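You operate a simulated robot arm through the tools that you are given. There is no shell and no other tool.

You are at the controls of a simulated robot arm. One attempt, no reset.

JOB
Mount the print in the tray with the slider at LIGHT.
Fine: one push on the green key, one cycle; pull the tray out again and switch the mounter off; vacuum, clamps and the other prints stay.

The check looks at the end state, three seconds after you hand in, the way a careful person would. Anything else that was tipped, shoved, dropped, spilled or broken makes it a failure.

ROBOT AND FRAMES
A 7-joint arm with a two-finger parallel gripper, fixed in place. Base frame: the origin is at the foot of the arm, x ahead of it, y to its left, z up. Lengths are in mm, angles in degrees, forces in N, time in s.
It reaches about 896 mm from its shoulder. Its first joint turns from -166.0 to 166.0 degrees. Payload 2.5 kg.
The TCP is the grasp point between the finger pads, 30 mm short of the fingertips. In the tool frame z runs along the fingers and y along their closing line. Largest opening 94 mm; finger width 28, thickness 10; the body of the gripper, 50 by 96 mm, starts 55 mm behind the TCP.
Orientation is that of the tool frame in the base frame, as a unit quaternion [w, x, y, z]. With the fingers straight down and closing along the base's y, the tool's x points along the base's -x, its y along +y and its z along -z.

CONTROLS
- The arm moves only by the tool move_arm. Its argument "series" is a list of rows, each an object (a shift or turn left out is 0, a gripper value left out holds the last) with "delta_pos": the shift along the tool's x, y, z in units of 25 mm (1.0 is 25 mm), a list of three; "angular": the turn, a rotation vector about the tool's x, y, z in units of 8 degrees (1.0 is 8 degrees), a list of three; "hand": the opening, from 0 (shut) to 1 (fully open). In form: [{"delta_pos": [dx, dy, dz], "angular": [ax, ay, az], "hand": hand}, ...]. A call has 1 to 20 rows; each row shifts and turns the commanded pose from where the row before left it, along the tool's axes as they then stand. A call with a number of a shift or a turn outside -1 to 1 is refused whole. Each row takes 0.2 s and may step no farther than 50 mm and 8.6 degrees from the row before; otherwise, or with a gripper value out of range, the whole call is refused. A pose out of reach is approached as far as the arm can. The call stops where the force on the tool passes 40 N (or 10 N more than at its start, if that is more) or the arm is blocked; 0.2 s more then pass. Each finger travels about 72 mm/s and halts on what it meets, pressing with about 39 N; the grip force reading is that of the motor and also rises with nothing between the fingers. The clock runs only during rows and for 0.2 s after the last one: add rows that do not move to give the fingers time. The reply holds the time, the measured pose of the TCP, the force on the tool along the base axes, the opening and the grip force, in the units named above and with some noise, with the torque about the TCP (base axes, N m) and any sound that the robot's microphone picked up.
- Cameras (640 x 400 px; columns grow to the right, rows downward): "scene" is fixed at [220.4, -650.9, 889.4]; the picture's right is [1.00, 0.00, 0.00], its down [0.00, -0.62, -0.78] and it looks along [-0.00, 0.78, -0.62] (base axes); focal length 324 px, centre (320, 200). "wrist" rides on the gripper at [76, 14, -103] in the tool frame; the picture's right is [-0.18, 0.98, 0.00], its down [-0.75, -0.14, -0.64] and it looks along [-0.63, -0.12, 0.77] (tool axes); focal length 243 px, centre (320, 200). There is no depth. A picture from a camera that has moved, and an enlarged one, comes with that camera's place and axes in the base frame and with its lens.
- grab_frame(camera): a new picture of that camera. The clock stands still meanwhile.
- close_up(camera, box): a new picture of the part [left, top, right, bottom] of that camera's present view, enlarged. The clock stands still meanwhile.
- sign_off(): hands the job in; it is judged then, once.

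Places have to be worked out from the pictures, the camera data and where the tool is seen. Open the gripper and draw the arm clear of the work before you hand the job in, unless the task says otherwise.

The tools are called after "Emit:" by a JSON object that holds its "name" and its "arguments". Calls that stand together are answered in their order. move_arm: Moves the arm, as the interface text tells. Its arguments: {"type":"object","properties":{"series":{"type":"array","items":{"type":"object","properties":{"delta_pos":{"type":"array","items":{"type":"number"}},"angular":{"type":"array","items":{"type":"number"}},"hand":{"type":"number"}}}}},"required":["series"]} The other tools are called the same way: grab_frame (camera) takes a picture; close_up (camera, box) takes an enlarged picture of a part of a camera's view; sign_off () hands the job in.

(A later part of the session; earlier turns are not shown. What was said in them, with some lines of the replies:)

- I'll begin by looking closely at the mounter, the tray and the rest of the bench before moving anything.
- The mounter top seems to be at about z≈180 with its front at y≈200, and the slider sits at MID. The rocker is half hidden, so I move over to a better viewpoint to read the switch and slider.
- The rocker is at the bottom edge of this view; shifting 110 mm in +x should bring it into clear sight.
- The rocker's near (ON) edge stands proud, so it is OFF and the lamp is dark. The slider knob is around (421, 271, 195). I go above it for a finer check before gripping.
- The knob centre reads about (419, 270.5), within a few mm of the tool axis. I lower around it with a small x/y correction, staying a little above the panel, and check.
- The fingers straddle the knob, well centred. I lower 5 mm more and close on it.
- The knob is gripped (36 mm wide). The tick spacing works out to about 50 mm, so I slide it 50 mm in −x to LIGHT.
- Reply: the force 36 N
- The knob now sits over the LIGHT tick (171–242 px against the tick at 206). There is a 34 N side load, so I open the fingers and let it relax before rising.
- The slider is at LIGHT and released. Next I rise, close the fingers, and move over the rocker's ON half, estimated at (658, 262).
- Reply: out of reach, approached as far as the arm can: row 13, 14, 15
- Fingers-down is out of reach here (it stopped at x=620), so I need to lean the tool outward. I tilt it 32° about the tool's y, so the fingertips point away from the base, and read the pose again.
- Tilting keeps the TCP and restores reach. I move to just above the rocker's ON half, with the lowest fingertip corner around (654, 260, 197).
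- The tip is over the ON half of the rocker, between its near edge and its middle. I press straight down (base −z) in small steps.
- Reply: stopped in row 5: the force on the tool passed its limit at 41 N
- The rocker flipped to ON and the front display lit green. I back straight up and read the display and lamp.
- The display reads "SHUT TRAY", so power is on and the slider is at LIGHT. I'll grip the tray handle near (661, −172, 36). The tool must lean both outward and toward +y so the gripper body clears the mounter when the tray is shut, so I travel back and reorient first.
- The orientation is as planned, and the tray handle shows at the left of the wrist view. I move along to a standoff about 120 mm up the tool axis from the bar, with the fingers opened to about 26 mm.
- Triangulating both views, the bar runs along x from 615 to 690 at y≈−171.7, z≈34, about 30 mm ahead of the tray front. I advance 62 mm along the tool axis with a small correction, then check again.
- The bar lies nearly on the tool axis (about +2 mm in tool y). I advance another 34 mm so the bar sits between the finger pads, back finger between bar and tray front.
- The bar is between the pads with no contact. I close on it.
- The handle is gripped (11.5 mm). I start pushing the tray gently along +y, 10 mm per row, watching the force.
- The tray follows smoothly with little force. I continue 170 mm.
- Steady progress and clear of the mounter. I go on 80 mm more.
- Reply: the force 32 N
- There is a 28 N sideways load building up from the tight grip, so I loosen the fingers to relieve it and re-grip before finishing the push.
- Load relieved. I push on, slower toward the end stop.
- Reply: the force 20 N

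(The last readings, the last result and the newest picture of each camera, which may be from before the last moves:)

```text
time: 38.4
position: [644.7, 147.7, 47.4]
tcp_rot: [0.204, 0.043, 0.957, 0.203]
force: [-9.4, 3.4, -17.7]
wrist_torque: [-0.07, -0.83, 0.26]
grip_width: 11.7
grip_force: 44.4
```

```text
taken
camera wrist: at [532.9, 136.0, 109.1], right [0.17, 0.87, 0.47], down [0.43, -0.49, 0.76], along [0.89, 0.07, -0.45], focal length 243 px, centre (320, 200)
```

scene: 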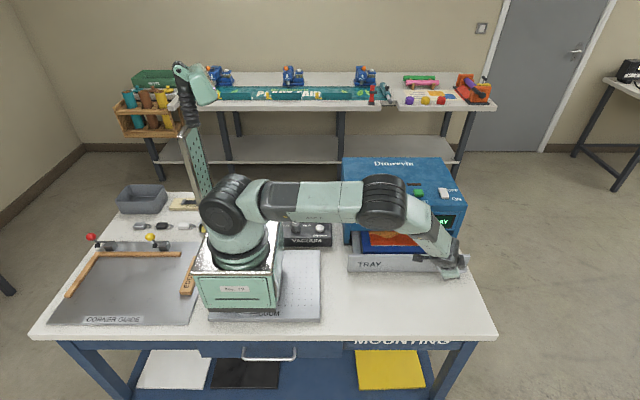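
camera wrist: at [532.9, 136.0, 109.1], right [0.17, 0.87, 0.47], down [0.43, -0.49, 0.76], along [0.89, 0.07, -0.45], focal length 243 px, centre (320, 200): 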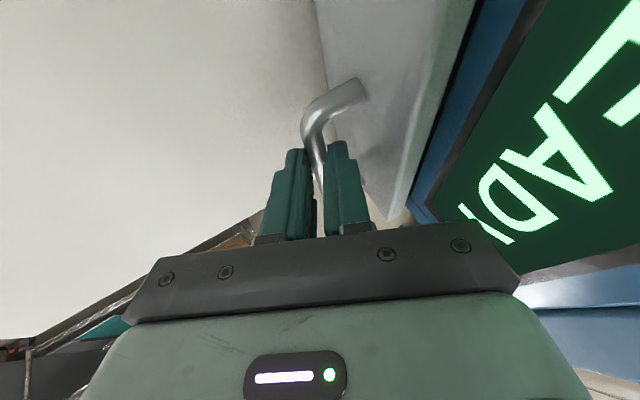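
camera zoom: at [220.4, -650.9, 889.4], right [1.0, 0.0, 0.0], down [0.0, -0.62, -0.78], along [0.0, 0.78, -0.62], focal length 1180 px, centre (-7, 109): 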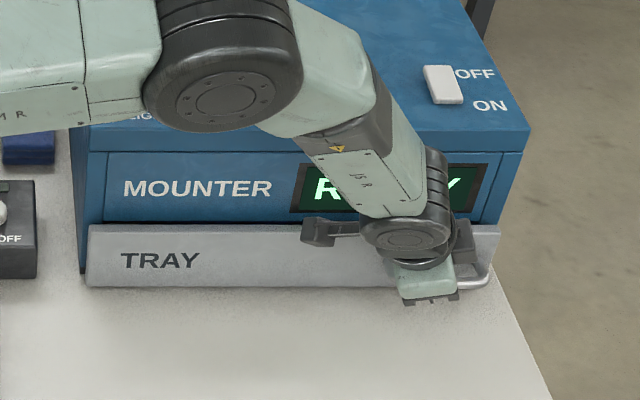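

The display now appears to read READY. I nudge up to 6 mm further to make sure the tray is fully seated against its stop.

Emit:
{"name": "move_arm", "arguments": {"series": [{"delta_pos": [0.0132, 0.073, 0.03]}, {"delta_pos": [0.0132, 0.073, 0.03]}, {"delta_pos": [0.0132, 0.073, 0.03]}, {}]}}

```text
time: 39.4
position: [644.6, 152.0, 47.8]
tcp_rot: [0.204, 0.043, 0.957, 0.203]
force: [-20.2, -10.7, -12.9]
wrist_torque: [-0.41, 0.42, 0.77]
grip_width: 12.0
grip_force: 45.2
```

Resistance appeared after about 4 mm, so the tray is at its stop. I open the fingers to 26 mm and back out along the tool axis.

Emit:
{"name": "move_arm", "arguments": {"series": [{"hand": 0.2}, {"hand": 0.28}, {}, {}]}}

Emit:
{"name": "close_up", "arguments": {"camera": "wrist", "box": [240, 60, 400, 200]}}

```text
time: 40.4
position: [646.5, 153.0, 49.4]
tcp_rot: [0.205, 0.044, 0.956, 0.204]
force: [0.2, 0.6, -0.3]
wrist_torque: [0.0, 0.0, 0.0]
grip_width: 26.1
grip_force: 0.1
```

```text
2.86 times, centred on (320, 130) of wrist
camera zoom: at [534.6, 142.2, 110.8], right [0.17, 0.87, 0.47], down [0.42, -0.49, 0.76], along [0.89, 0.07, -0.45], focal length 693 px, centre (320, 400)
```

zoom: 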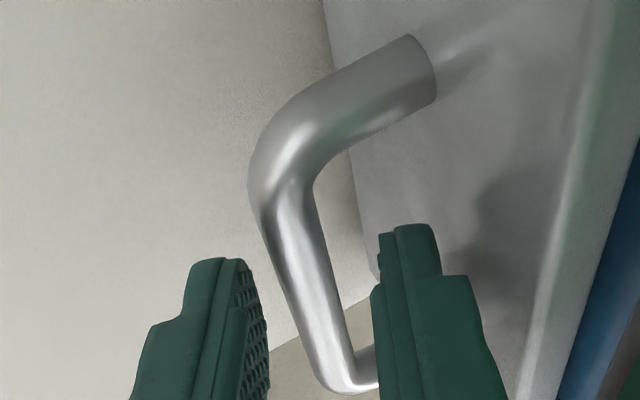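

Released cleanly; this grip pose (about 646.5, 153, 49) is my reference for pulling later. I retreat along the tool axis, rise, and return to vertical fingers.

Emit:
{"name": "move_arm", "arguments": {"series": [{"delta_pos": [0, 0, -1]}, {"delta_pos": [0, 0, -1]}, {"delta_pos": [0, 0, -1]}, {"delta_pos": [0, 0, -1]}, {"delta_pos": [-0.372, 0.407, -0.834]}, {"delta_pos": [-0.372, 0.407, -0.834]}, {"delta_pos": [-0.372, 0.407, -0.834]}, {"delta_pos": [-0.372, 0.407, -0.834]}, {"delta_pos": [-0.372, 0.407, -0.834]}, {"delta_pos": [-0.372, 0.407, -0.834]}, {"delta_pos": [-0.372, 0.407, -0.834]}, {"angular": [0, 1, 0]}, {"angular": [0, 1, 0]}, {"angular": [0, 1, 0]}, {"angular": [1, 0, 0], "hand": 0}, {"angular": [1, 0, 0]}, {"angular": [1, 0, 0]}, {}]}}

Emit:
{"name": "grab_frame", "arguments": {"camera": "scene"}}

Emit:
{"name": "close_up", "arguments": {"camera": "scene", "box": [330, 170, 490, 280]}}

Emit:
{"name": "grab_frame", "arguments": {"camera": "wrist"}}

```text
time: 44.2
position: [604.0, 118.0, 306.0]
tcp_rot: [0.003, 0.001, 1.0, -0.001]
force: [0.9, 0.3, -0.2]
wrist_torque: [0.02, 0.0, 0.01]
grip_width: 0.0
grip_force: 32.7
```

```text
taken
```

scene: 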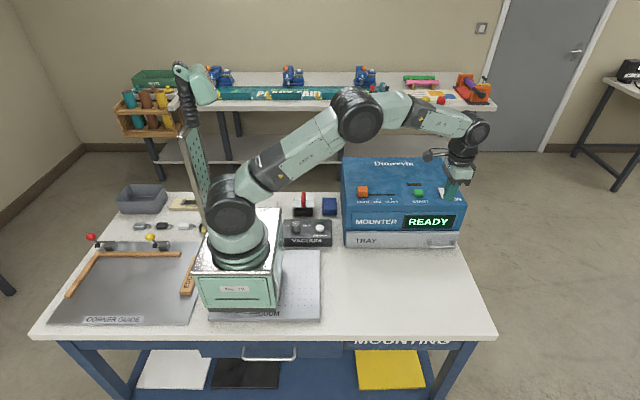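

```text
3.64 times, centred on (410, 225) of scene
camera zoom: at [220.4, -650.9, 889.4], right [1.0, 0.0, 0.0], down [0.0, -0.62, -0.78], along [0.0, 0.78, -0.62], focal length 1180 px, centre (-7, 109)
```

zoom: 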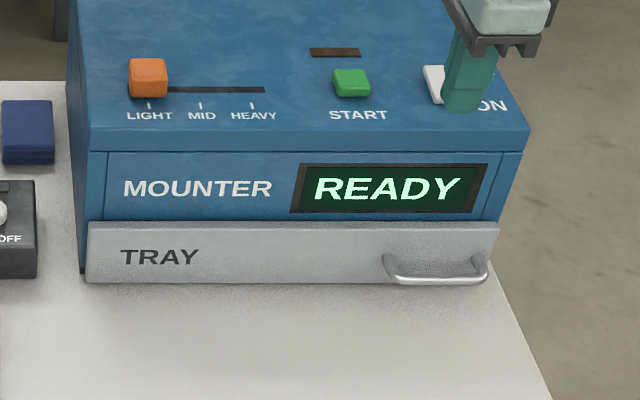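

```text
taken
camera wrist: at [528.4, 133.2, 407.7], right [0.19, 0.98, 0.0], down [0.75, -0.14, 0.65], along [0.63, -0.12, -0.76], focal length 243 px, centre (320, 200)
```

wrist: 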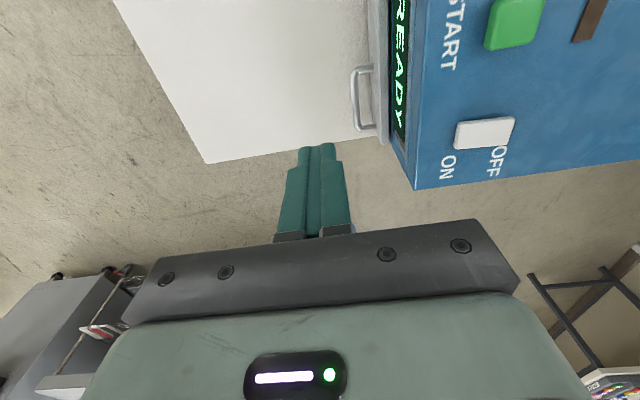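

READY is displayed and the tray is shut with the slider at LIGHT. I move above the green START key at about (568, 270.5), tip around z=210.

Emit:
{"name": "move_arm", "arguments": {"series": [{"delta_pos": [0.206, 0.871, 0.1]}, {"delta_pos": [0.206, 0.871, 0.1]}, {"delta_pos": [0.206, 0.871, 0.3]}, {"delta_pos": [0.206, 0.871, 0.5]}, {"delta_pos": [0.206, 0.871, 0.5]}, {"delta_pos": [0.206, 0.871, 0.5]}, {"delta_pos": [0.206, 0.871, 0.6]}, {}, {}]}}

Emit:
{"name": "grab_frame", "arguments": {"camera": "wrist"}}

Emit:
{"name": "close_up", "arguments": {"camera": "scene", "box": [380, 160, 460, 220]}}

```text
time: 46.2
position: [570.1, 268.7, 239.4]
tcp_rot: [0.003, 0.001, 1.0, 0.0]
force: [-0.3, 0.4, 0.8]
wrist_torque: [-0.02, 0.0, -0.01]
grip_width: 0.0
grip_force: 32.3
```

```text
taken
camera wrist: at [492.6, 284.9, 341.0], right [0.19, 0.98, 0.0], down [0.75, -0.14, 0.65], along [0.63, -0.12, -0.76], focal length 243 px, centre (320, 200)
```

wrist: 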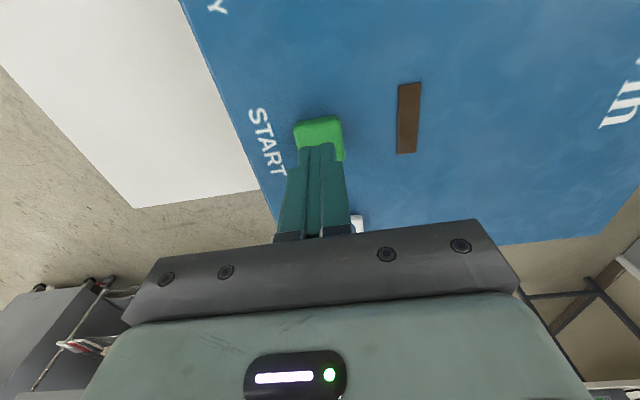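

```text
6.67 times, centred on (420, 190) of scene
camera zoom: at [220.4, -650.9, 889.4], right [1.0, 0.0, 0.0], down [0.0, -0.62, -0.78], along [0.0, 0.78, -0.62], focal length 2163 px, centre (-347, 267)
```

zoom: 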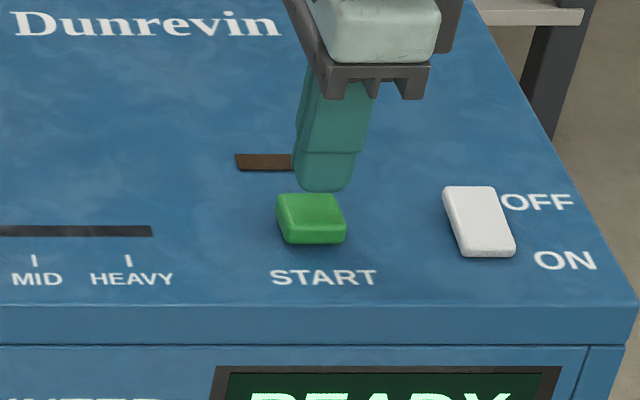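

Fingertips are lined up over the key in both views. I press down once, slowly.

Emit:
{"name": "move_arm", "arguments": {"series": [{"delta_pos": [0, 0, 0.2]}, {"delta_pos": [0, 0, 0.2]}, {"delta_pos": [0, 0, 0.16]}, {"delta_pos": [0, 0, 0.08]}, {"delta_pos": [0, 0, 0.08]}, {"delta_pos": [0, 0, 0.08]}, {"delta_pos": [0, 0, 0.08]}]}}

Emit:
{"name": "close_up", "arguments": {"camera": "scene", "box": [340, 160, 480, 250]}}

```text
time: 47.8
position: [569.9, 269.3, 219.1]
tcp_rot: [0.003, 0.001, 1.0, 0.0]
force: [-0.2, 0.7, 2.3]
wrist_torque: [0.04, 0.02, 0.01]
grip_width: 0.0
grip_force: 33.4
heard: click
```

```text
4.44 times, centred on (410, 205) of scene
camera zoom: at [220.4, -650.9, 889.4], right [1.0, 0.0, 0.0], down [0.0, -0.62, -0.78], along [0.0, 0.78, -0.62], focal length 1442 px, centre (-80, 178)
```

zoom: 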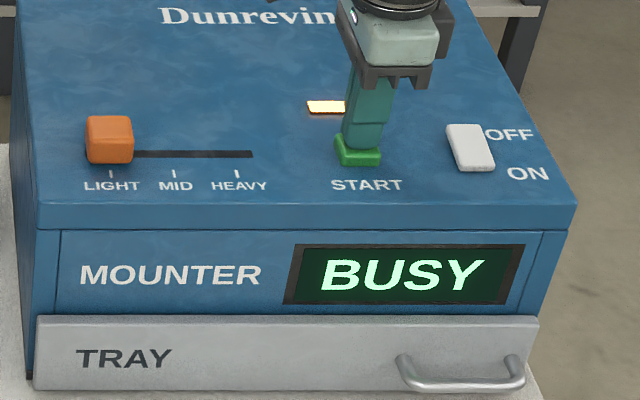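

A click was heard, the lamp lit, and the display shows BUSY: the cycle started with one push. I lift straight off the key and wait.

Emit:
{"name": "move_arm", "arguments": {"series": [{"delta_pos": [0, 0, -0.4]}, {"delta_pos": [0, 0, -1]}, {"delta_pos": [0, 0, -1]}, {"delta_pos": [0, 0, -1]}, {}]}}

Emit:
{"name": "close_up", "arguments": {"camera": "scene", "box": [340, 160, 480, 250]}}

```text
time: 49.0
position: [569.8, 270.2, 305.8]
tcp_rot: [0.002, 0.001, 1.0, -0.001]
force: [-0.3, -0.3, -0.9]
wrist_torque: [-0.03, 0.01, 0.0]
grip_width: 0.0
grip_force: 33.6
```

```text
4.44 times, centred on (410, 205) of scene
camera zoom: at [220.4, -650.9, 889.4], right [1.0, 0.0, 0.0], down [0.0, -0.62, -0.78], along [0.0, 0.78, -0.62], focal length 1442 px, centre (-80, 178)
```

zoom: 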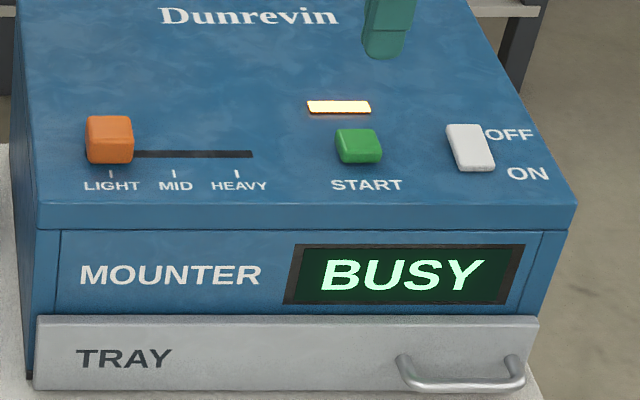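

While the cycle runs, I retrace my path back to the handle standoff, holding 100 mm clear until BUSY ends.

Emit:
{"name": "move_arm", "arguments": {"series": [{"delta_pos": [-0.206, -0.871, -0.011]}, {"delta_pos": [-0.206, -0.871, -0.011]}, {"delta_pos": [-0.206, -0.871, -0.011]}, {"delta_pos": [-0.206, -0.871, -0.011]}, {"delta_pos": [-0.206, -0.871, -0.011]}, {"delta_pos": [-0.206, -0.871, -0.011]}, {"delta_pos": [-0.206, -0.871, -0.011]}, {"angular": [-1, 0, 0], "hand": 0.28}, {"angular": [-1, 0, 0]}, {"angular": [-1, 0, 0]}, {"angular": [0, -1, 0]}, {"angular": [0, -1, 0]}, {"angular": [0, -1, 0]}, {}]}}

Emit:
{"name": "close_up", "arguments": {"camera": "scene", "box": [340, 160, 480, 250]}}

```text
time: 52.0
position: [605.1, 116.8, 307.9]
tcp_rot: [0.206, 0.044, 0.956, 0.203]
force: [-0.6, -0.9, 0.2]
wrist_torque: [0.01, 0.0, 0.01]
grip_width: 26.2
grip_force: 0.0
```

```text
4.44 times, centred on (410, 205) of scene
camera zoom: at [220.4, -650.9, 889.4], right [1.0, 0.0, 0.0], down [0.0, -0.62, -0.78], along [0.0, 0.78, -0.62], focal length 1442 px, centre (-80, 178)
```

zoom: 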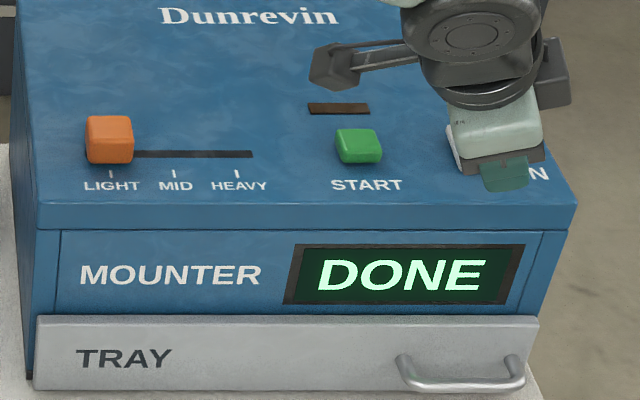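

The display shows DONE and the lamp is off. I descend the reversed path to 25 mm short of the grip pose and check alignment.

Emit:
{"name": "move_arm", "arguments": {"series": [{"delta_pos": [0.372, -0.407, 0.834]}, {"delta_pos": [0.372, -0.407, 0.834]}, {"delta_pos": [0.372, -0.407, 0.834]}, {"delta_pos": [0.372, -0.407, 0.834]}, {"delta_pos": [0.372, -0.407, 0.834]}, {"delta_pos": [0.372, -0.407, 0.834]}, {"delta_pos": [0.372, -0.407, 0.834]}, {"delta_pos": [0, 0, 0.8]}, {"delta_pos": [0, 0, 0.8]}, {"delta_pos": [0, 0, 0.8]}, {"delta_pos": [0, 0, 0.6]}, {}, {}]}}

Emit:
{"name": "close_up", "arguments": {"camera": "wrist", "box": [240, 60, 400, 200]}}

```text
time: 54.8
position: [637.1, 143.8, 68.4]
tcp_rot: [0.206, 0.043, 0.956, 0.203]
force: [-0.6, 0.6, -0.8]
wrist_torque: [0.01, 0.01, -0.07]
grip_width: 26.5
grip_force: 0.1
```

```text
2.86 times, centred on (320, 130) of wrist
camera zoom: at [525.7, 132.3, 130.1], right [0.17, 0.87, 0.47], down [0.42, -0.49, 0.76], along [0.89, 0.07, -0.45], focal length 693 px, centre (320, 400)
```

zoom: 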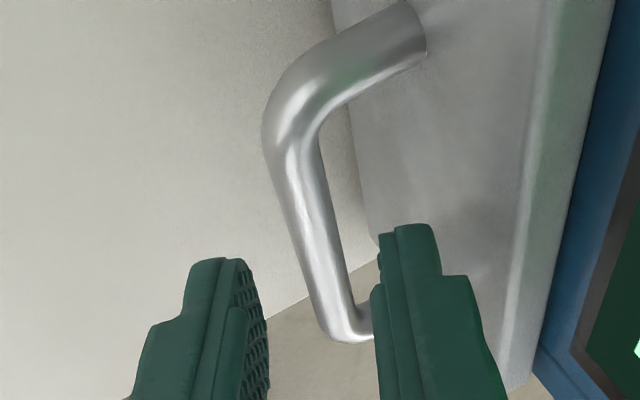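

Aligned the same way as before. I advance the last 25 mm and close on the bar.

Emit:
{"name": "move_arm", "arguments": {"series": [{"delta_pos": [0, 0, 0.5]}, {"delta_pos": [0, 0, 0.5]}, {}, {"hand": 0.15}, {"hand": 0.05}, {"hand": 0}, {}]}}

Emit:
{"name": "close_up", "arguments": {"camera": "wrist", "box": [240, 60, 400, 200]}}

```text
time: 56.4
position: [647.2, 152.3, 47.4]
tcp_rot: [0.206, 0.045, 0.956, 0.203]
force: [3.5, -3.5, -5.9]
wrist_torque: [-0.16, -0.11, 0.6]
grip_width: 11.8
grip_force: 45.4
```

```text
2.86 times, centred on (320, 130) of wrist
camera zoom: at [535.5, 141.1, 108.8], right [0.17, 0.87, 0.47], down [0.42, -0.49, 0.76], along [0.89, 0.07, -0.45], focal length 693 px, centre (320, 400)
```

zoom: 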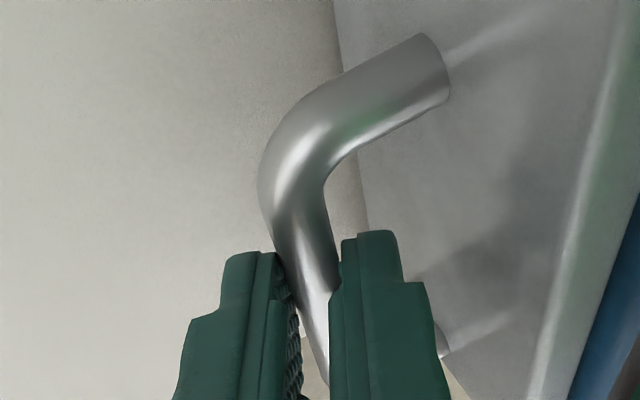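

Gripped. I pull the tray out gently along −y, 100 mm first.

Emit:
{"name": "move_arm", "arguments": {"series": [{"delta_pos": [-0.033, -0.183, -0.074]}, {"delta_pos": [-0.033, -0.183, -0.074]}, {"delta_pos": [-0.0662, -0.3654, -0.1486]}, {"delta_pos": [-0.0662, -0.3654, -0.1486]}, {"delta_pos": [-0.0662, -0.3654, -0.1486]}, {"delta_pos": [-0.0662, -0.3654, -0.1486]}, {"delta_pos": [-0.0662, -0.3654, -0.1486]}, {"delta_pos": [-0.0662, -0.3654, -0.1486]}, {"delta_pos": [-0.0662, -0.3654, -0.1486]}, {"delta_pos": [-0.0662, -0.3654, -0.1486]}, {"delta_pos": [-0.0662, -0.3654, -0.1486]}, {}]}}

Emit:
{"name": "close_up", "arguments": {"camera": "scene", "box": [330, 160, 510, 290]}}

```text
time: 59.0
position: [647.4, 51.8, 48.2]
tcp_rot: [0.205, 0.044, 0.956, 0.203]
force: [8.5, -0.8, -27.5]
wrist_torque: [-0.3, -0.73, 0.12]
grip_width: 11.6
grip_force: 45.3
```

```text
3.08 times, centred on (420, 225) of scene
camera zoom: at [220.4, -650.9, 889.4], right [1.0, 0.0, 0.0], down [0.0, -0.62, -0.78], along [0.0, 0.78, -0.62], focal length 998 px, centre (12, 123)
```

zoom: 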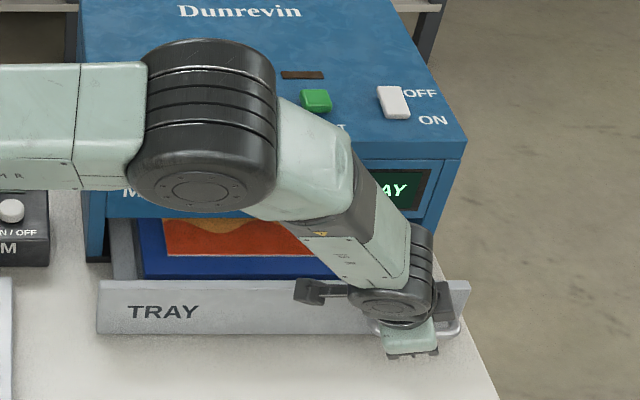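

The tray is coming out. A vertical load of 27 N has built up, so I loosen and re-grip, then pull on another 100 mm.

Emit:
{"name": "move_arm", "arguments": {"series": [{"hand": 0.2}, {"hand": 0.2}, {"hand": 0.05}, {"hand": 0}, {}, {"delta_pos": [-0.033, -0.183, -0.074]}, {"delta_pos": [-0.033, -0.183, -0.074]}, {"delta_pos": [-0.0662, -0.3654, -0.1486]}, {"delta_pos": [-0.0662, -0.3654, -0.1486]}, {"delta_pos": [-0.0662, -0.3654, -0.1486]}, {"delta_pos": [-0.0662, -0.3654, -0.1486]}, {"delta_pos": [-0.0662, -0.3654, -0.1486]}, {"delta_pos": [-0.0662, -0.3654, -0.1486]}, {"delta_pos": [-0.0662, -0.3654, -0.1486]}, {"delta_pos": [-0.0662, -0.3654, -0.1486]}, {"delta_pos": [-0.0662, -0.3654, -0.1486]}, {}]}}

```text
time: 62.6
position: [646.7, -47.6, 50.2]
tcp_rot: [0.207, 0.044, 0.956, 0.202]
force: [19.1, -0.7, -8.4]
wrist_torque: [-0.15, -0.89, -0.18]
grip_width: 11.8
grip_force: 44.8
```

Tray at about −48 mm in TCP y and loads moderate. I re-grip again and pull the next 100 mm.

Emit:
{"name": "move_arm", "arguments": {"series": [{"hand": 0.2}, {"hand": 0.2}, {"hand": 0.05}, {"hand": 0}, {}, {"delta_pos": [-0.033, -0.183, -0.074]}, {"delta_pos": [-0.033, -0.183, -0.074]}, {"delta_pos": [-0.0662, -0.3654, -0.1486]}, {"delta_pos": [-0.0662, -0.3654, -0.1486]}, {"delta_pos": [-0.0662, -0.3654, -0.1486]}, {"delta_pos": [-0.0662, -0.3654, -0.1486]}, {"delta_pos": [-0.0662, -0.3654, -0.1486]}, {"delta_pos": [-0.0662, -0.3654, -0.1486]}, {"delta_pos": [-0.0662, -0.3654, -0.1486]}, {"delta_pos": [-0.0662, -0.3654, -0.1486]}, {"delta_pos": [-0.0662, -0.3654, -0.1486]}, {}]}}

Emit:
{"name": "grab_frame", "arguments": {"camera": "scene"}}

```text
time: 66.2
position: [647.3, -146.0, 49.6]
tcp_rot: [0.204, 0.043, 0.956, 0.204]
force: [-12.0, -0.6, -6.2]
wrist_torque: [-0.08, -0.35, 0.27]
grip_width: 11.8
grip_force: 44.8
```

```text
taken
```

scene: 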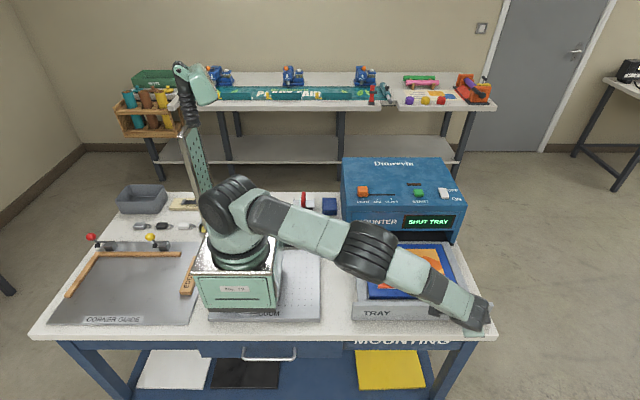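

About 31 mm remains to the tray's original position. I pull those last millimetres slowly.

Emit:
{"name": "move_arm", "arguments": {"series": [{"delta_pos": [-0.033, -0.183, -0.074]}, {"delta_pos": [-0.0662, -0.3654, -0.1486]}, {"delta_pos": [-0.033, -0.183, -0.074]}, {"delta_pos": [-0.033, -0.183, -0.074]}, {"delta_pos": [-0.033, -0.183, -0.074]}, {}]}}

Emit:
{"name": "close_up", "arguments": {"camera": "scene", "box": [330, 180, 510, 350]}}

```text
time: 67.6
position: [647.7, -175.9, 48.9]
tcp_rot: [0.206, 0.044, 0.956, 0.203]
force: [3.2, 1.0, -7.5]
wrist_torque: [-0.11, 0.54, 0.63]
grip_width: 11.5
grip_force: 44.9
```

```text
2.35 times, centred on (420, 265) of scene
camera zoom: at [220.4, -650.9, 889.4], right [1.0, 0.0, 0.0], down [0.0, -0.62, -0.78], along [0.0, 0.78, -0.62], focal length 764 px, centre (85, 47)
```

zoom: 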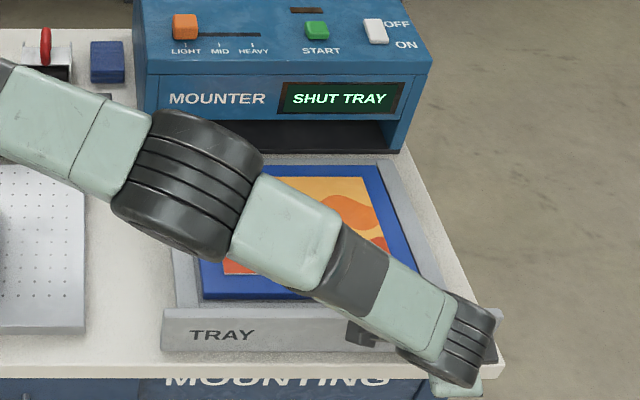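

Nearly at the original place (−177.5). A last 2 mm, then I open the fingers.

Emit:
{"name": "move_arm", "arguments": {"series": [{"delta_pos": [-0.0066, -0.0365, -0.0149]}, {"delta_pos": [-0.0066, -0.0365, -0.0149]}, {}]}}

Emit:
{"name": "move_arm", "arguments": {"series": [{"hand": 0.2}, {"hand": 0.28}, {}, {}]}}

Emit:
{"name": "close_up", "arguments": {"camera": "wrist", "box": [240, 60, 400, 200]}}

```text
time: 68.4
position: [647.7, -177.9, 49.6]
tcp_rot: [0.206, 0.044, 0.956, 0.203]
force: [-2.5, 1.8, 4.3]
wrist_torque: [0.11, 0.51, 0.63]
grip_width: 11.6
grip_force: 44.4
```

```text
time: 69.4
position: [647.3, -177.4, 47.4]
tcp_rot: [0.206, 0.044, 0.956, 0.204]
force: [0.2, -0.5, -0.1]
wrist_torque: [-0.05, -0.03, 0.0]
grip_width: 26.2
grip_force: 0.0
```

```text
2.86 times, centred on (320, 130) of wrist
camera zoom: at [535.1, -189.7, 109.0], right [0.17, 0.87, 0.47], down [0.42, -0.49, 0.76], along [0.89, 0.07, -0.45], focal length 693 px, centre (320, 400)
```

zoom: 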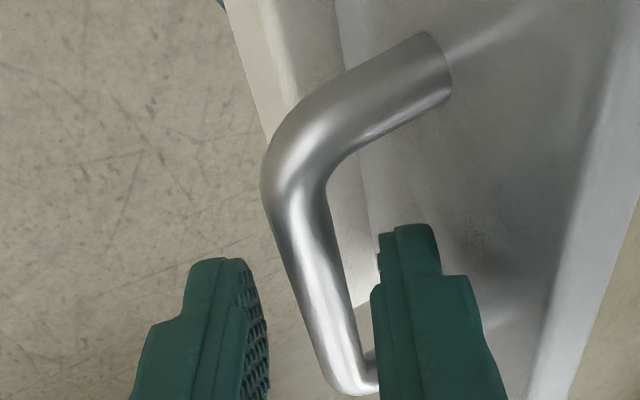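

The tray is out at its original place and the handle is free. I retreat along the tool axis and travel back up, returning to vertical.

Emit:
{"name": "move_arm", "arguments": {"series": [{"delta_pos": [0, 0, -0.9]}, {"delta_pos": [0, 0, -1]}, {"delta_pos": [0, 0, -1]}, {"delta_pos": [0, 0, -1]}, {"delta_pos": [0.069, 0.966, -0.153]}, {"delta_pos": [0.069, 0.966, -0.153]}, {"delta_pos": [0.069, 0.966, -0.153]}, {"delta_pos": [0.069, 0.966, -0.153]}, {"delta_pos": [0.069, 0.966, -0.153]}, {"delta_pos": [0.069, 0.966, -0.153]}, {"delta_pos": [0.069, 0.966, -0.153]}, {"delta_pos": [0.069, 0.966, -0.153]}, {"delta_pos": [0.069, 0.966, -0.153]}, {"delta_pos": [0.069, 0.966, -0.153]}, {"delta_pos": [0.069, 0.966, -0.153]}, {"delta_pos": [0.069, 0.966, -0.153]}, {"delta_pos": [0.069, 0.966, -0.153]}, {}]}}

Emit:
{"name": "grab_frame", "arguments": {"camera": "scene"}}

Emit:
{"name": "close_up", "arguments": {"camera": "scene", "box": [330, 180, 510, 350]}}

```text
time: 73.2
position: [567.9, 58.0, 289.9]
tcp_rot: [0.206, 0.043, 0.956, 0.204]
force: [-0.5, -0.1, -0.2]
wrist_torque: [-0.02, -0.02, 0.0]
grip_width: 26.3
grip_force: 0.3
```

```text
taken
```

scene: 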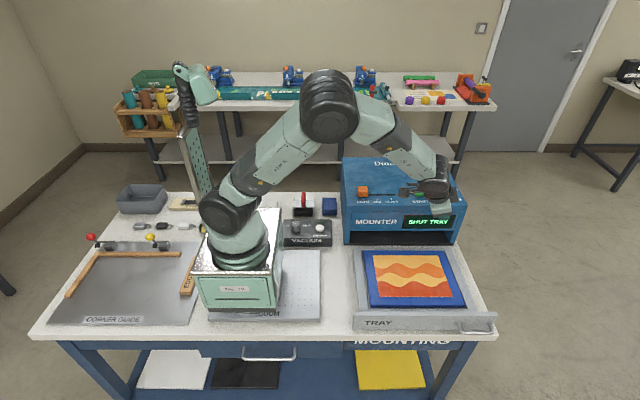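

```text
2.35 times, centred on (420, 265) of scene
camera zoom: at [220.4, -650.9, 889.4], right [1.0, 0.0, 0.0], down [0.0, -0.62, -0.78], along [0.0, 0.78, -0.62], focal length 764 px, centre (85, 47)
```

zoom: 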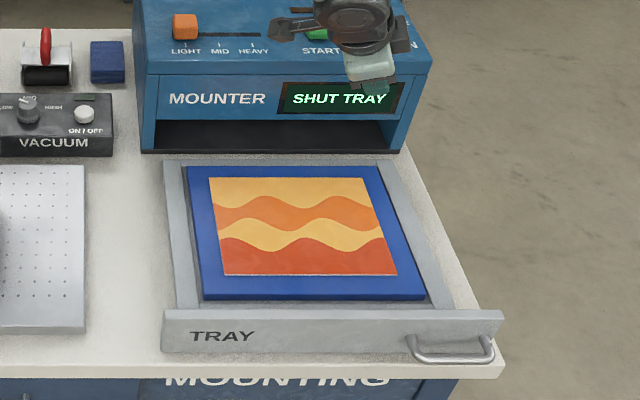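

The print is flat on its board (the lifted corner is gone) and the tray is back out. Now I reorient to the outward tilt used for the rocker and move over its OFF half at about y=290.

Emit:
{"name": "move_arm", "arguments": {"series": [{"angular": [0, 1, 0], "hand": 0}, {"angular": [0, 1, 0]}, {"angular": [0, 1, 0]}, {"angular": [1, 0, 0]}, {"angular": [1, 0, 0]}, {"angular": [1, 0, 0]}, {"angular": [0, -1, 0]}, {"angular": [0, -1, 0]}, {"angular": [0, -1, 0]}, {"angular": [0, -1, 0]}, {}]}}

Emit:
{"name": "move_arm", "arguments": {"series": [{"delta_pos": [-0.275, 0.928, 0.172]}, {"delta_pos": [-0.275, 0.928, 0.172]}, {"delta_pos": [-0.275, 0.928, 0.172]}, {"delta_pos": [-0.275, 0.928, 0.172]}, {"delta_pos": [-0.275, 0.928, 0.172]}, {"delta_pos": [-0.275, 0.928, 0.172]}, {"delta_pos": [-0.275, 0.928, 0.172]}, {"delta_pos": [-0.275, 0.928, 0.172]}, {"delta_pos": [-0.275, 0.928, 0.172]}, {"delta_pos": [-0.275, 0.928, 0.172]}, {}]}}

Emit:
{"name": "grab_frame", "arguments": {"camera": "wrist"}}

Emit:
{"name": "close_up", "arguments": {"camera": "scene", "box": [400, 160, 480, 220]}}

```text
time: 75.6
position: [566.3, 57.9, 289.7]
tcp_rot: [0.278, 0.001, 0.961, -0.001]
force: [0.2, -0.2, 0.7]
wrist_torque: [-0.01, 0.02, 0.01]
grip_width: 0.0
grip_force: 32.9
```

```text
time: 78.0
position: [649.1, 292.1, 293.4]
tcp_rot: [0.278, 0.0, 0.961, 0.0]
force: [-0.2, 0.5, -0.6]
wrist_torque: [0.0, -0.01, 0.01]
grip_width: 0.1
grip_force: 33.0
```

```text
taken
camera wrist: at [530.2, 307.0, 338.0], right [0.16, 0.98, 0.1], down [0.29, -0.14, 0.95], along [0.94, -0.12, -0.31], focal length 243 px, centre (320, 200)
```

wrist: 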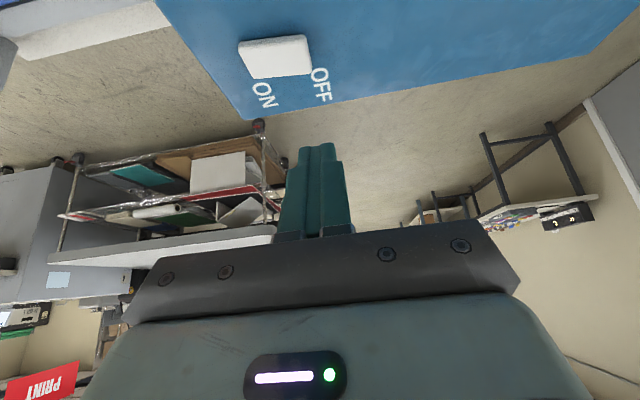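

```text
6.67 times, centred on (440, 190) of scene
camera zoom: at [220.4, -650.9, 889.4], right [1.0, 0.0, 0.0], down [0.0, -0.62, -0.78], along [0.0, 0.78, -0.62], focal length 2163 px, centre (-480, 267)
```

zoom: 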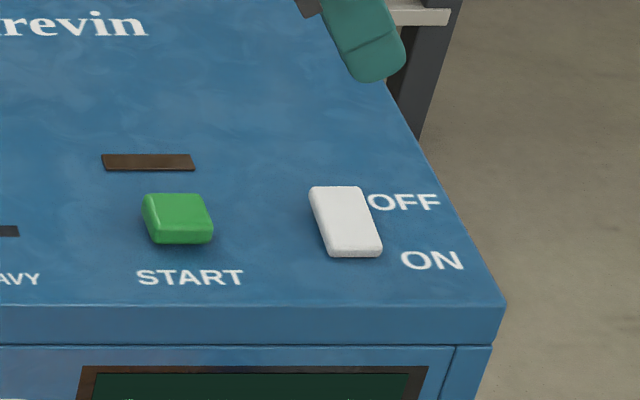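

The rocker spans y≈249–295 with its far (OFF) edge raised. I descend to just above its OFF half, shifting about 5 mm in −y.

Emit:
{"name": "move_arm", "arguments": {"series": [{"delta_pos": [0.424, -0.067, 0.678]}, {"delta_pos": [0.424, -0.067, 0.678]}, {"delta_pos": [0.42, -0.067, 0.672]}, {}]}}

Emit:
{"name": "grab_frame", "arguments": {"camera": "wrist"}}

Emit:
{"name": "close_up", "arguments": {"camera": "scene", "box": [400, 160, 480, 220]}}

```text
time: 79.0
position: [650.5, 286.2, 232.6]
tcp_rot: [0.279, 0.001, 0.96, 0.0]
force: [-0.6, -0.3, -0.1]
wrist_torque: [0.02, 0.02, 0.02]
grip_width: 0.0
grip_force: 33.1
```

```text
taken
camera wrist: at [531.1, 301.6, 276.9], right [0.16, 0.98, 0.1], down [0.29, -0.14, 0.95], along [0.94, -0.12, -0.31], focal length 243 px, centre (320, 200)
```

wrist: 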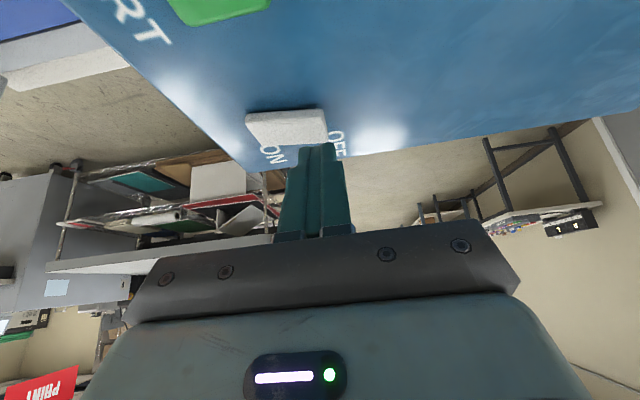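

```text
6.67 times, centred on (440, 190) of scene
camera zoom: at [220.4, -650.9, 889.4], right [1.0, 0.0, 0.0], down [0.0, -0.62, -0.78], along [0.0, 0.78, -0.62], focal length 2163 px, centre (-480, 267)
```

zoom: 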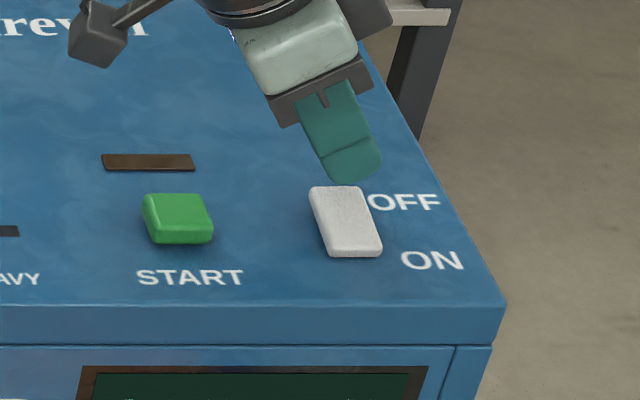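

The tip sits over the OFF half, slightly toward its far edge. I nudge 2.5 mm in −y and press straight down in small steps.

Emit:
{"name": "move_arm", "arguments": {"series": [{"delta_pos": [0, -0.1, 0]}, {"delta_pos": [0.064, 0, 0.102]}, {"delta_pos": [0.064, 0, 0.102]}, {"delta_pos": [0.064, 0, 0.102]}, {"delta_pos": [0.064, 0, 0.102]}, {"delta_pos": [0.042, 0, 0.068]}, {"delta_pos": [0.042, 0, 0.068]}]}}

Emit:
{"name": "close_up", "arguments": {"camera": "scene", "box": [400, 170, 480, 250]}}

```text
time: 80.5
position: [649.4, 283.9, 220.8]
tcp_rot: [0.28, 0.001, 0.96, 0.001]
force: [-5.5, -2.2, 7.3]
wrist_torque: [-0.12, 0.16, -0.02]
grip_width: 0.0
grip_force: 33.2
stopped in row 7: the force on the tool passed its limit at 44 N (the readings are from after the stop); the commanded pose is now the measured one
```

```text
5.00 times, centred on (440, 210) of scene
camera zoom: at [220.4, -650.9, 889.4], right [1.0, 0.0, 0.0], down [0.0, -0.62, -0.78], along [0.0, 0.78, -0.62], focal length 1622 px, centre (-280, 150)
```

zoom: 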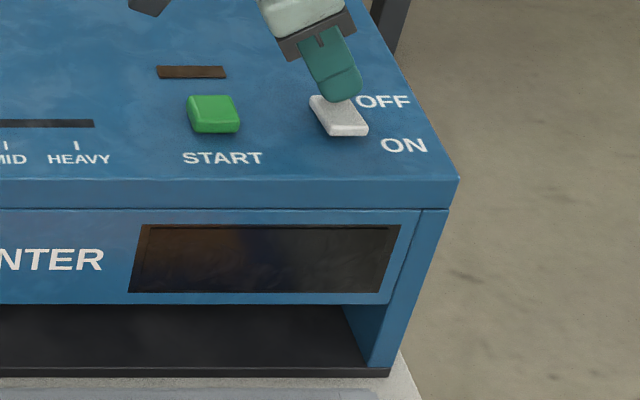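

The rocker flipped to OFF and the display went dark. I lift straight up, draw back to a clear place with the fingers opened, and check everything.

Emit:
{"name": "move_arm", "arguments": {"series": [{"delta_pos": [-0.21, 0, -0.34]}, {"delta_pos": [-0.42, 0, -0.68]}, {"delta_pos": [-0.42, 0, -0.68]}, {"delta_pos": [-0.42, 0, -0.68]}, {"delta_pos": [-0.42, 0, -0.68]}, {"delta_pos": [-0.42, 0, -0.68]}, {"delta_pos": [0.68, 0, -0.424]}, {"delta_pos": [0.68, 0, -0.424]}, {"delta_pos": [0.68, 0, -0.424]}, {"delta_pos": [0.68, 0, -0.424]}, {"delta_pos": [0.68, 0, -0.424]}, {"angular": [0, 1, 0]}, {"angular": [0, 1, 0]}, {"angular": [0, 1, 0]}, {"angular": [0, 1, 0]}, {"hand": 0.5}, {"hand": 1}, {}]}}

Emit:
{"name": "grab_frame", "arguments": {"camera": "scene"}}

Emit:
{"name": "close_up", "arguments": {"camera": "scene", "box": [330, 160, 490, 250]}}

Emit:
{"name": "close_up", "arguments": {"camera": "scene", "box": [330, 230, 510, 350]}}

```text
time: 84.3
position: [546.6, 283.5, 330.4]
tcp_rot: [0.005, 0.001, 1.0, 0.001]
force: [0.4, 0.5, 0.1]
wrist_torque: [0.01, -0.03, 0.06]
grip_width: 94.3
grip_force: 0.0
```

```text
taken
```

scene: 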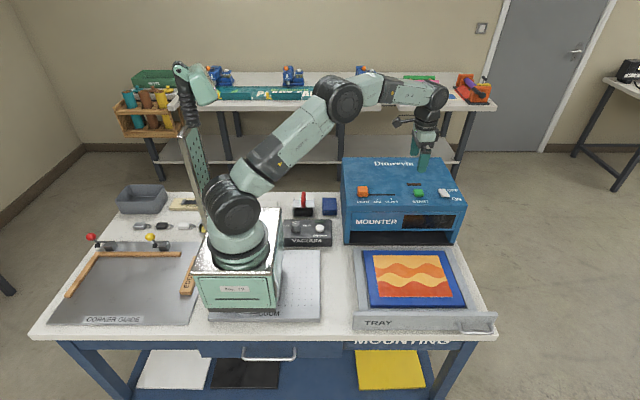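

```text
4.00 times, centred on (410, 205) of scene
camera zoom: at [220.4, -650.9, 889.4], right [1.0, 0.0, 0.0], down [0.0, -0.62, -0.78], along [0.0, 0.78, -0.62], focal length 1298 px, centre (-40, 180)
```

zoom: 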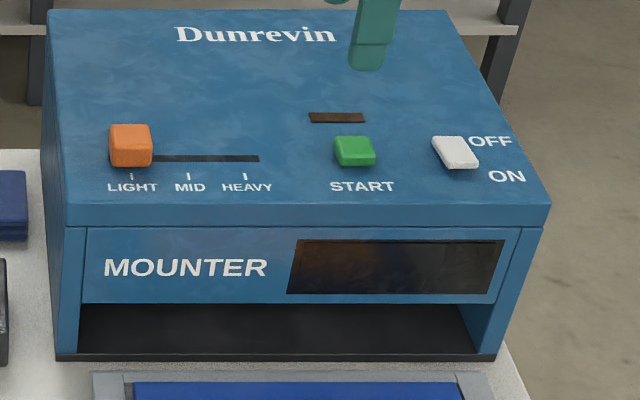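

```text
3.33 times, centred on (420, 290) of scene
camera zoom: at [220.4, -650.9, 889.4], right [1.0, 0.0, 0.0], down [0.0, -0.62, -0.78], along [0.0, 0.78, -0.62], focal length 1082 px, centre (-13, -100)
```

zoom: 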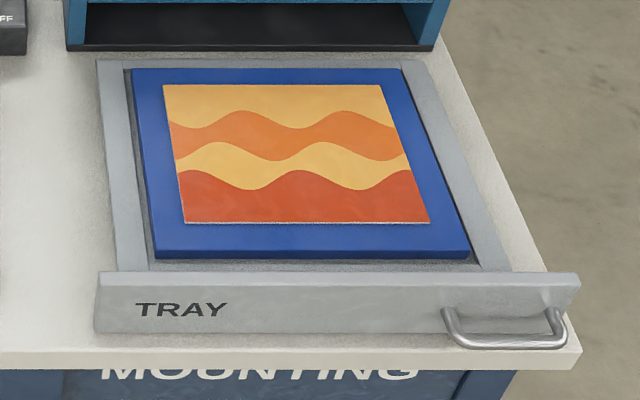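

All matches: tray exactly where it started, print flat, slider at LIGHT, switch OFF. I draw the arm back to its starting region and check the rest of the bench.

Emit:
{"name": "move_arm", "arguments": {"series": [{"delta_pos": [0.44, -0.924, -0.636]}, {"delta_pos": [0.44, -0.924, -0.636]}, {"delta_pos": [0.44, -0.924, -0.636]}, {"delta_pos": [0.44, -0.924, -0.636]}, {"delta_pos": [0.44, -0.924, -0.636]}, {"delta_pos": [0.44, -0.924, -0.636]}, {"delta_pos": [0.44, -0.924, -0.636]}, {"delta_pos": [0.44, -0.924, -0.636]}, {"delta_pos": [0.44, -0.924, -0.636]}, {"delta_pos": [0.44, -0.924, -0.636]}, {}]}}

Emit:
{"name": "close_up", "arguments": {"camera": "scene", "box": [30, 170, 350, 350]}}

Emit:
{"name": "close_up", "arguments": {"camera": "wrist", "box": [200, 0, 640, 200]}}

Emit:
{"name": "grab_frame", "arguments": {"camera": "scene"}}

```text
time: 86.7
position: [436.7, 54.3, 487.5]
tcp_rot: [0.004, 0.0, 1.0, 0.001]
force: [-0.5, -1.2, 0.0]
wrist_torque: [0.04, -0.02, -0.01]
grip_width: 94.1
grip_force: 0.1
```

```text
2.00 times, centred on (190, 260) of scene
camera zoom: at [220.4, -650.9, 889.4], right [1.0, 0.0, 0.0], down [0.0, -0.62, -0.78], along [0.0, 0.78, -0.62], focal length 649 px, centre (580, 80)
```

zoom: 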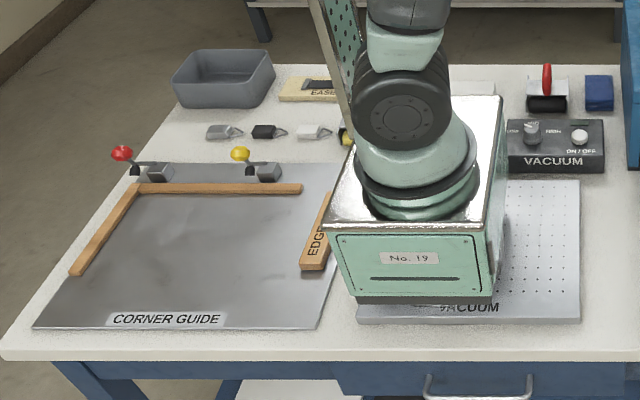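

```text
1.45 times, centred on (420, 100) of wrist
camera zoom: at [359.7, 69.0, 588.6], right [0.18, 0.98, 0.0], down [0.75, -0.14, 0.65], along [0.64, -0.12, -0.76], focal length 353 px, centre (174, 346)
```

zoom: 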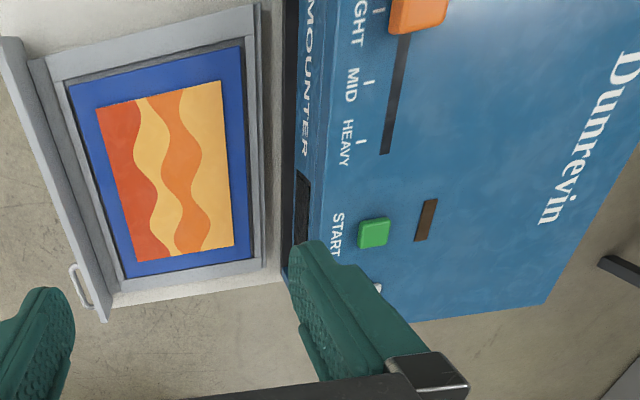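

```text
taken
```

scene: 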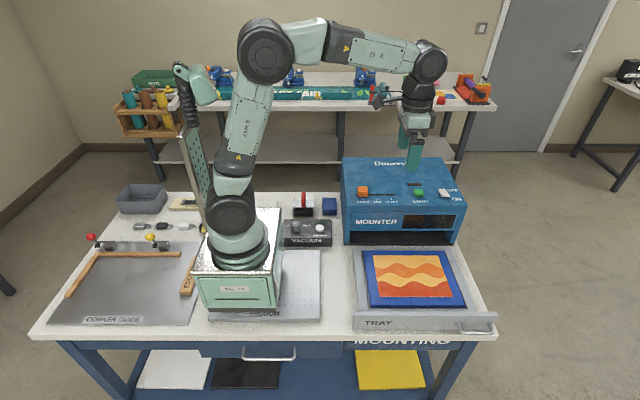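

The print is mounted flat, the tray is out, the slider is at LIGHT and the mounter is off. The vacuum, clamps and other items look unchanged, and the gripper is open with the arm clear, so I hand in.

Emit:
{"name": "sign_off", "arguments": {}}

```text
The job is handed in.
```

The print is mounted, and I've handed the job in; no verdict has come back yet. I ran it with the slider at LIGHT, using one push on the green key and one cycle, which ended with DONE on the display.

- **Print:** it lies flat on its board, and the corner that was lifted at the start is down.
- **Tray:** pulled out again to where it started.
- **Mounter:** switched off, and the display is dark.
- **Everything else:** in the final pictures the vacuum, clamps and other prints look unchanged.
- **Arm:** back near its starting position with the gripper open.

The force limit stopped the arm twice, at 41 N and 44 N, both times while pressing the power switch. The switch flipped each time, and the pictures show no damage.
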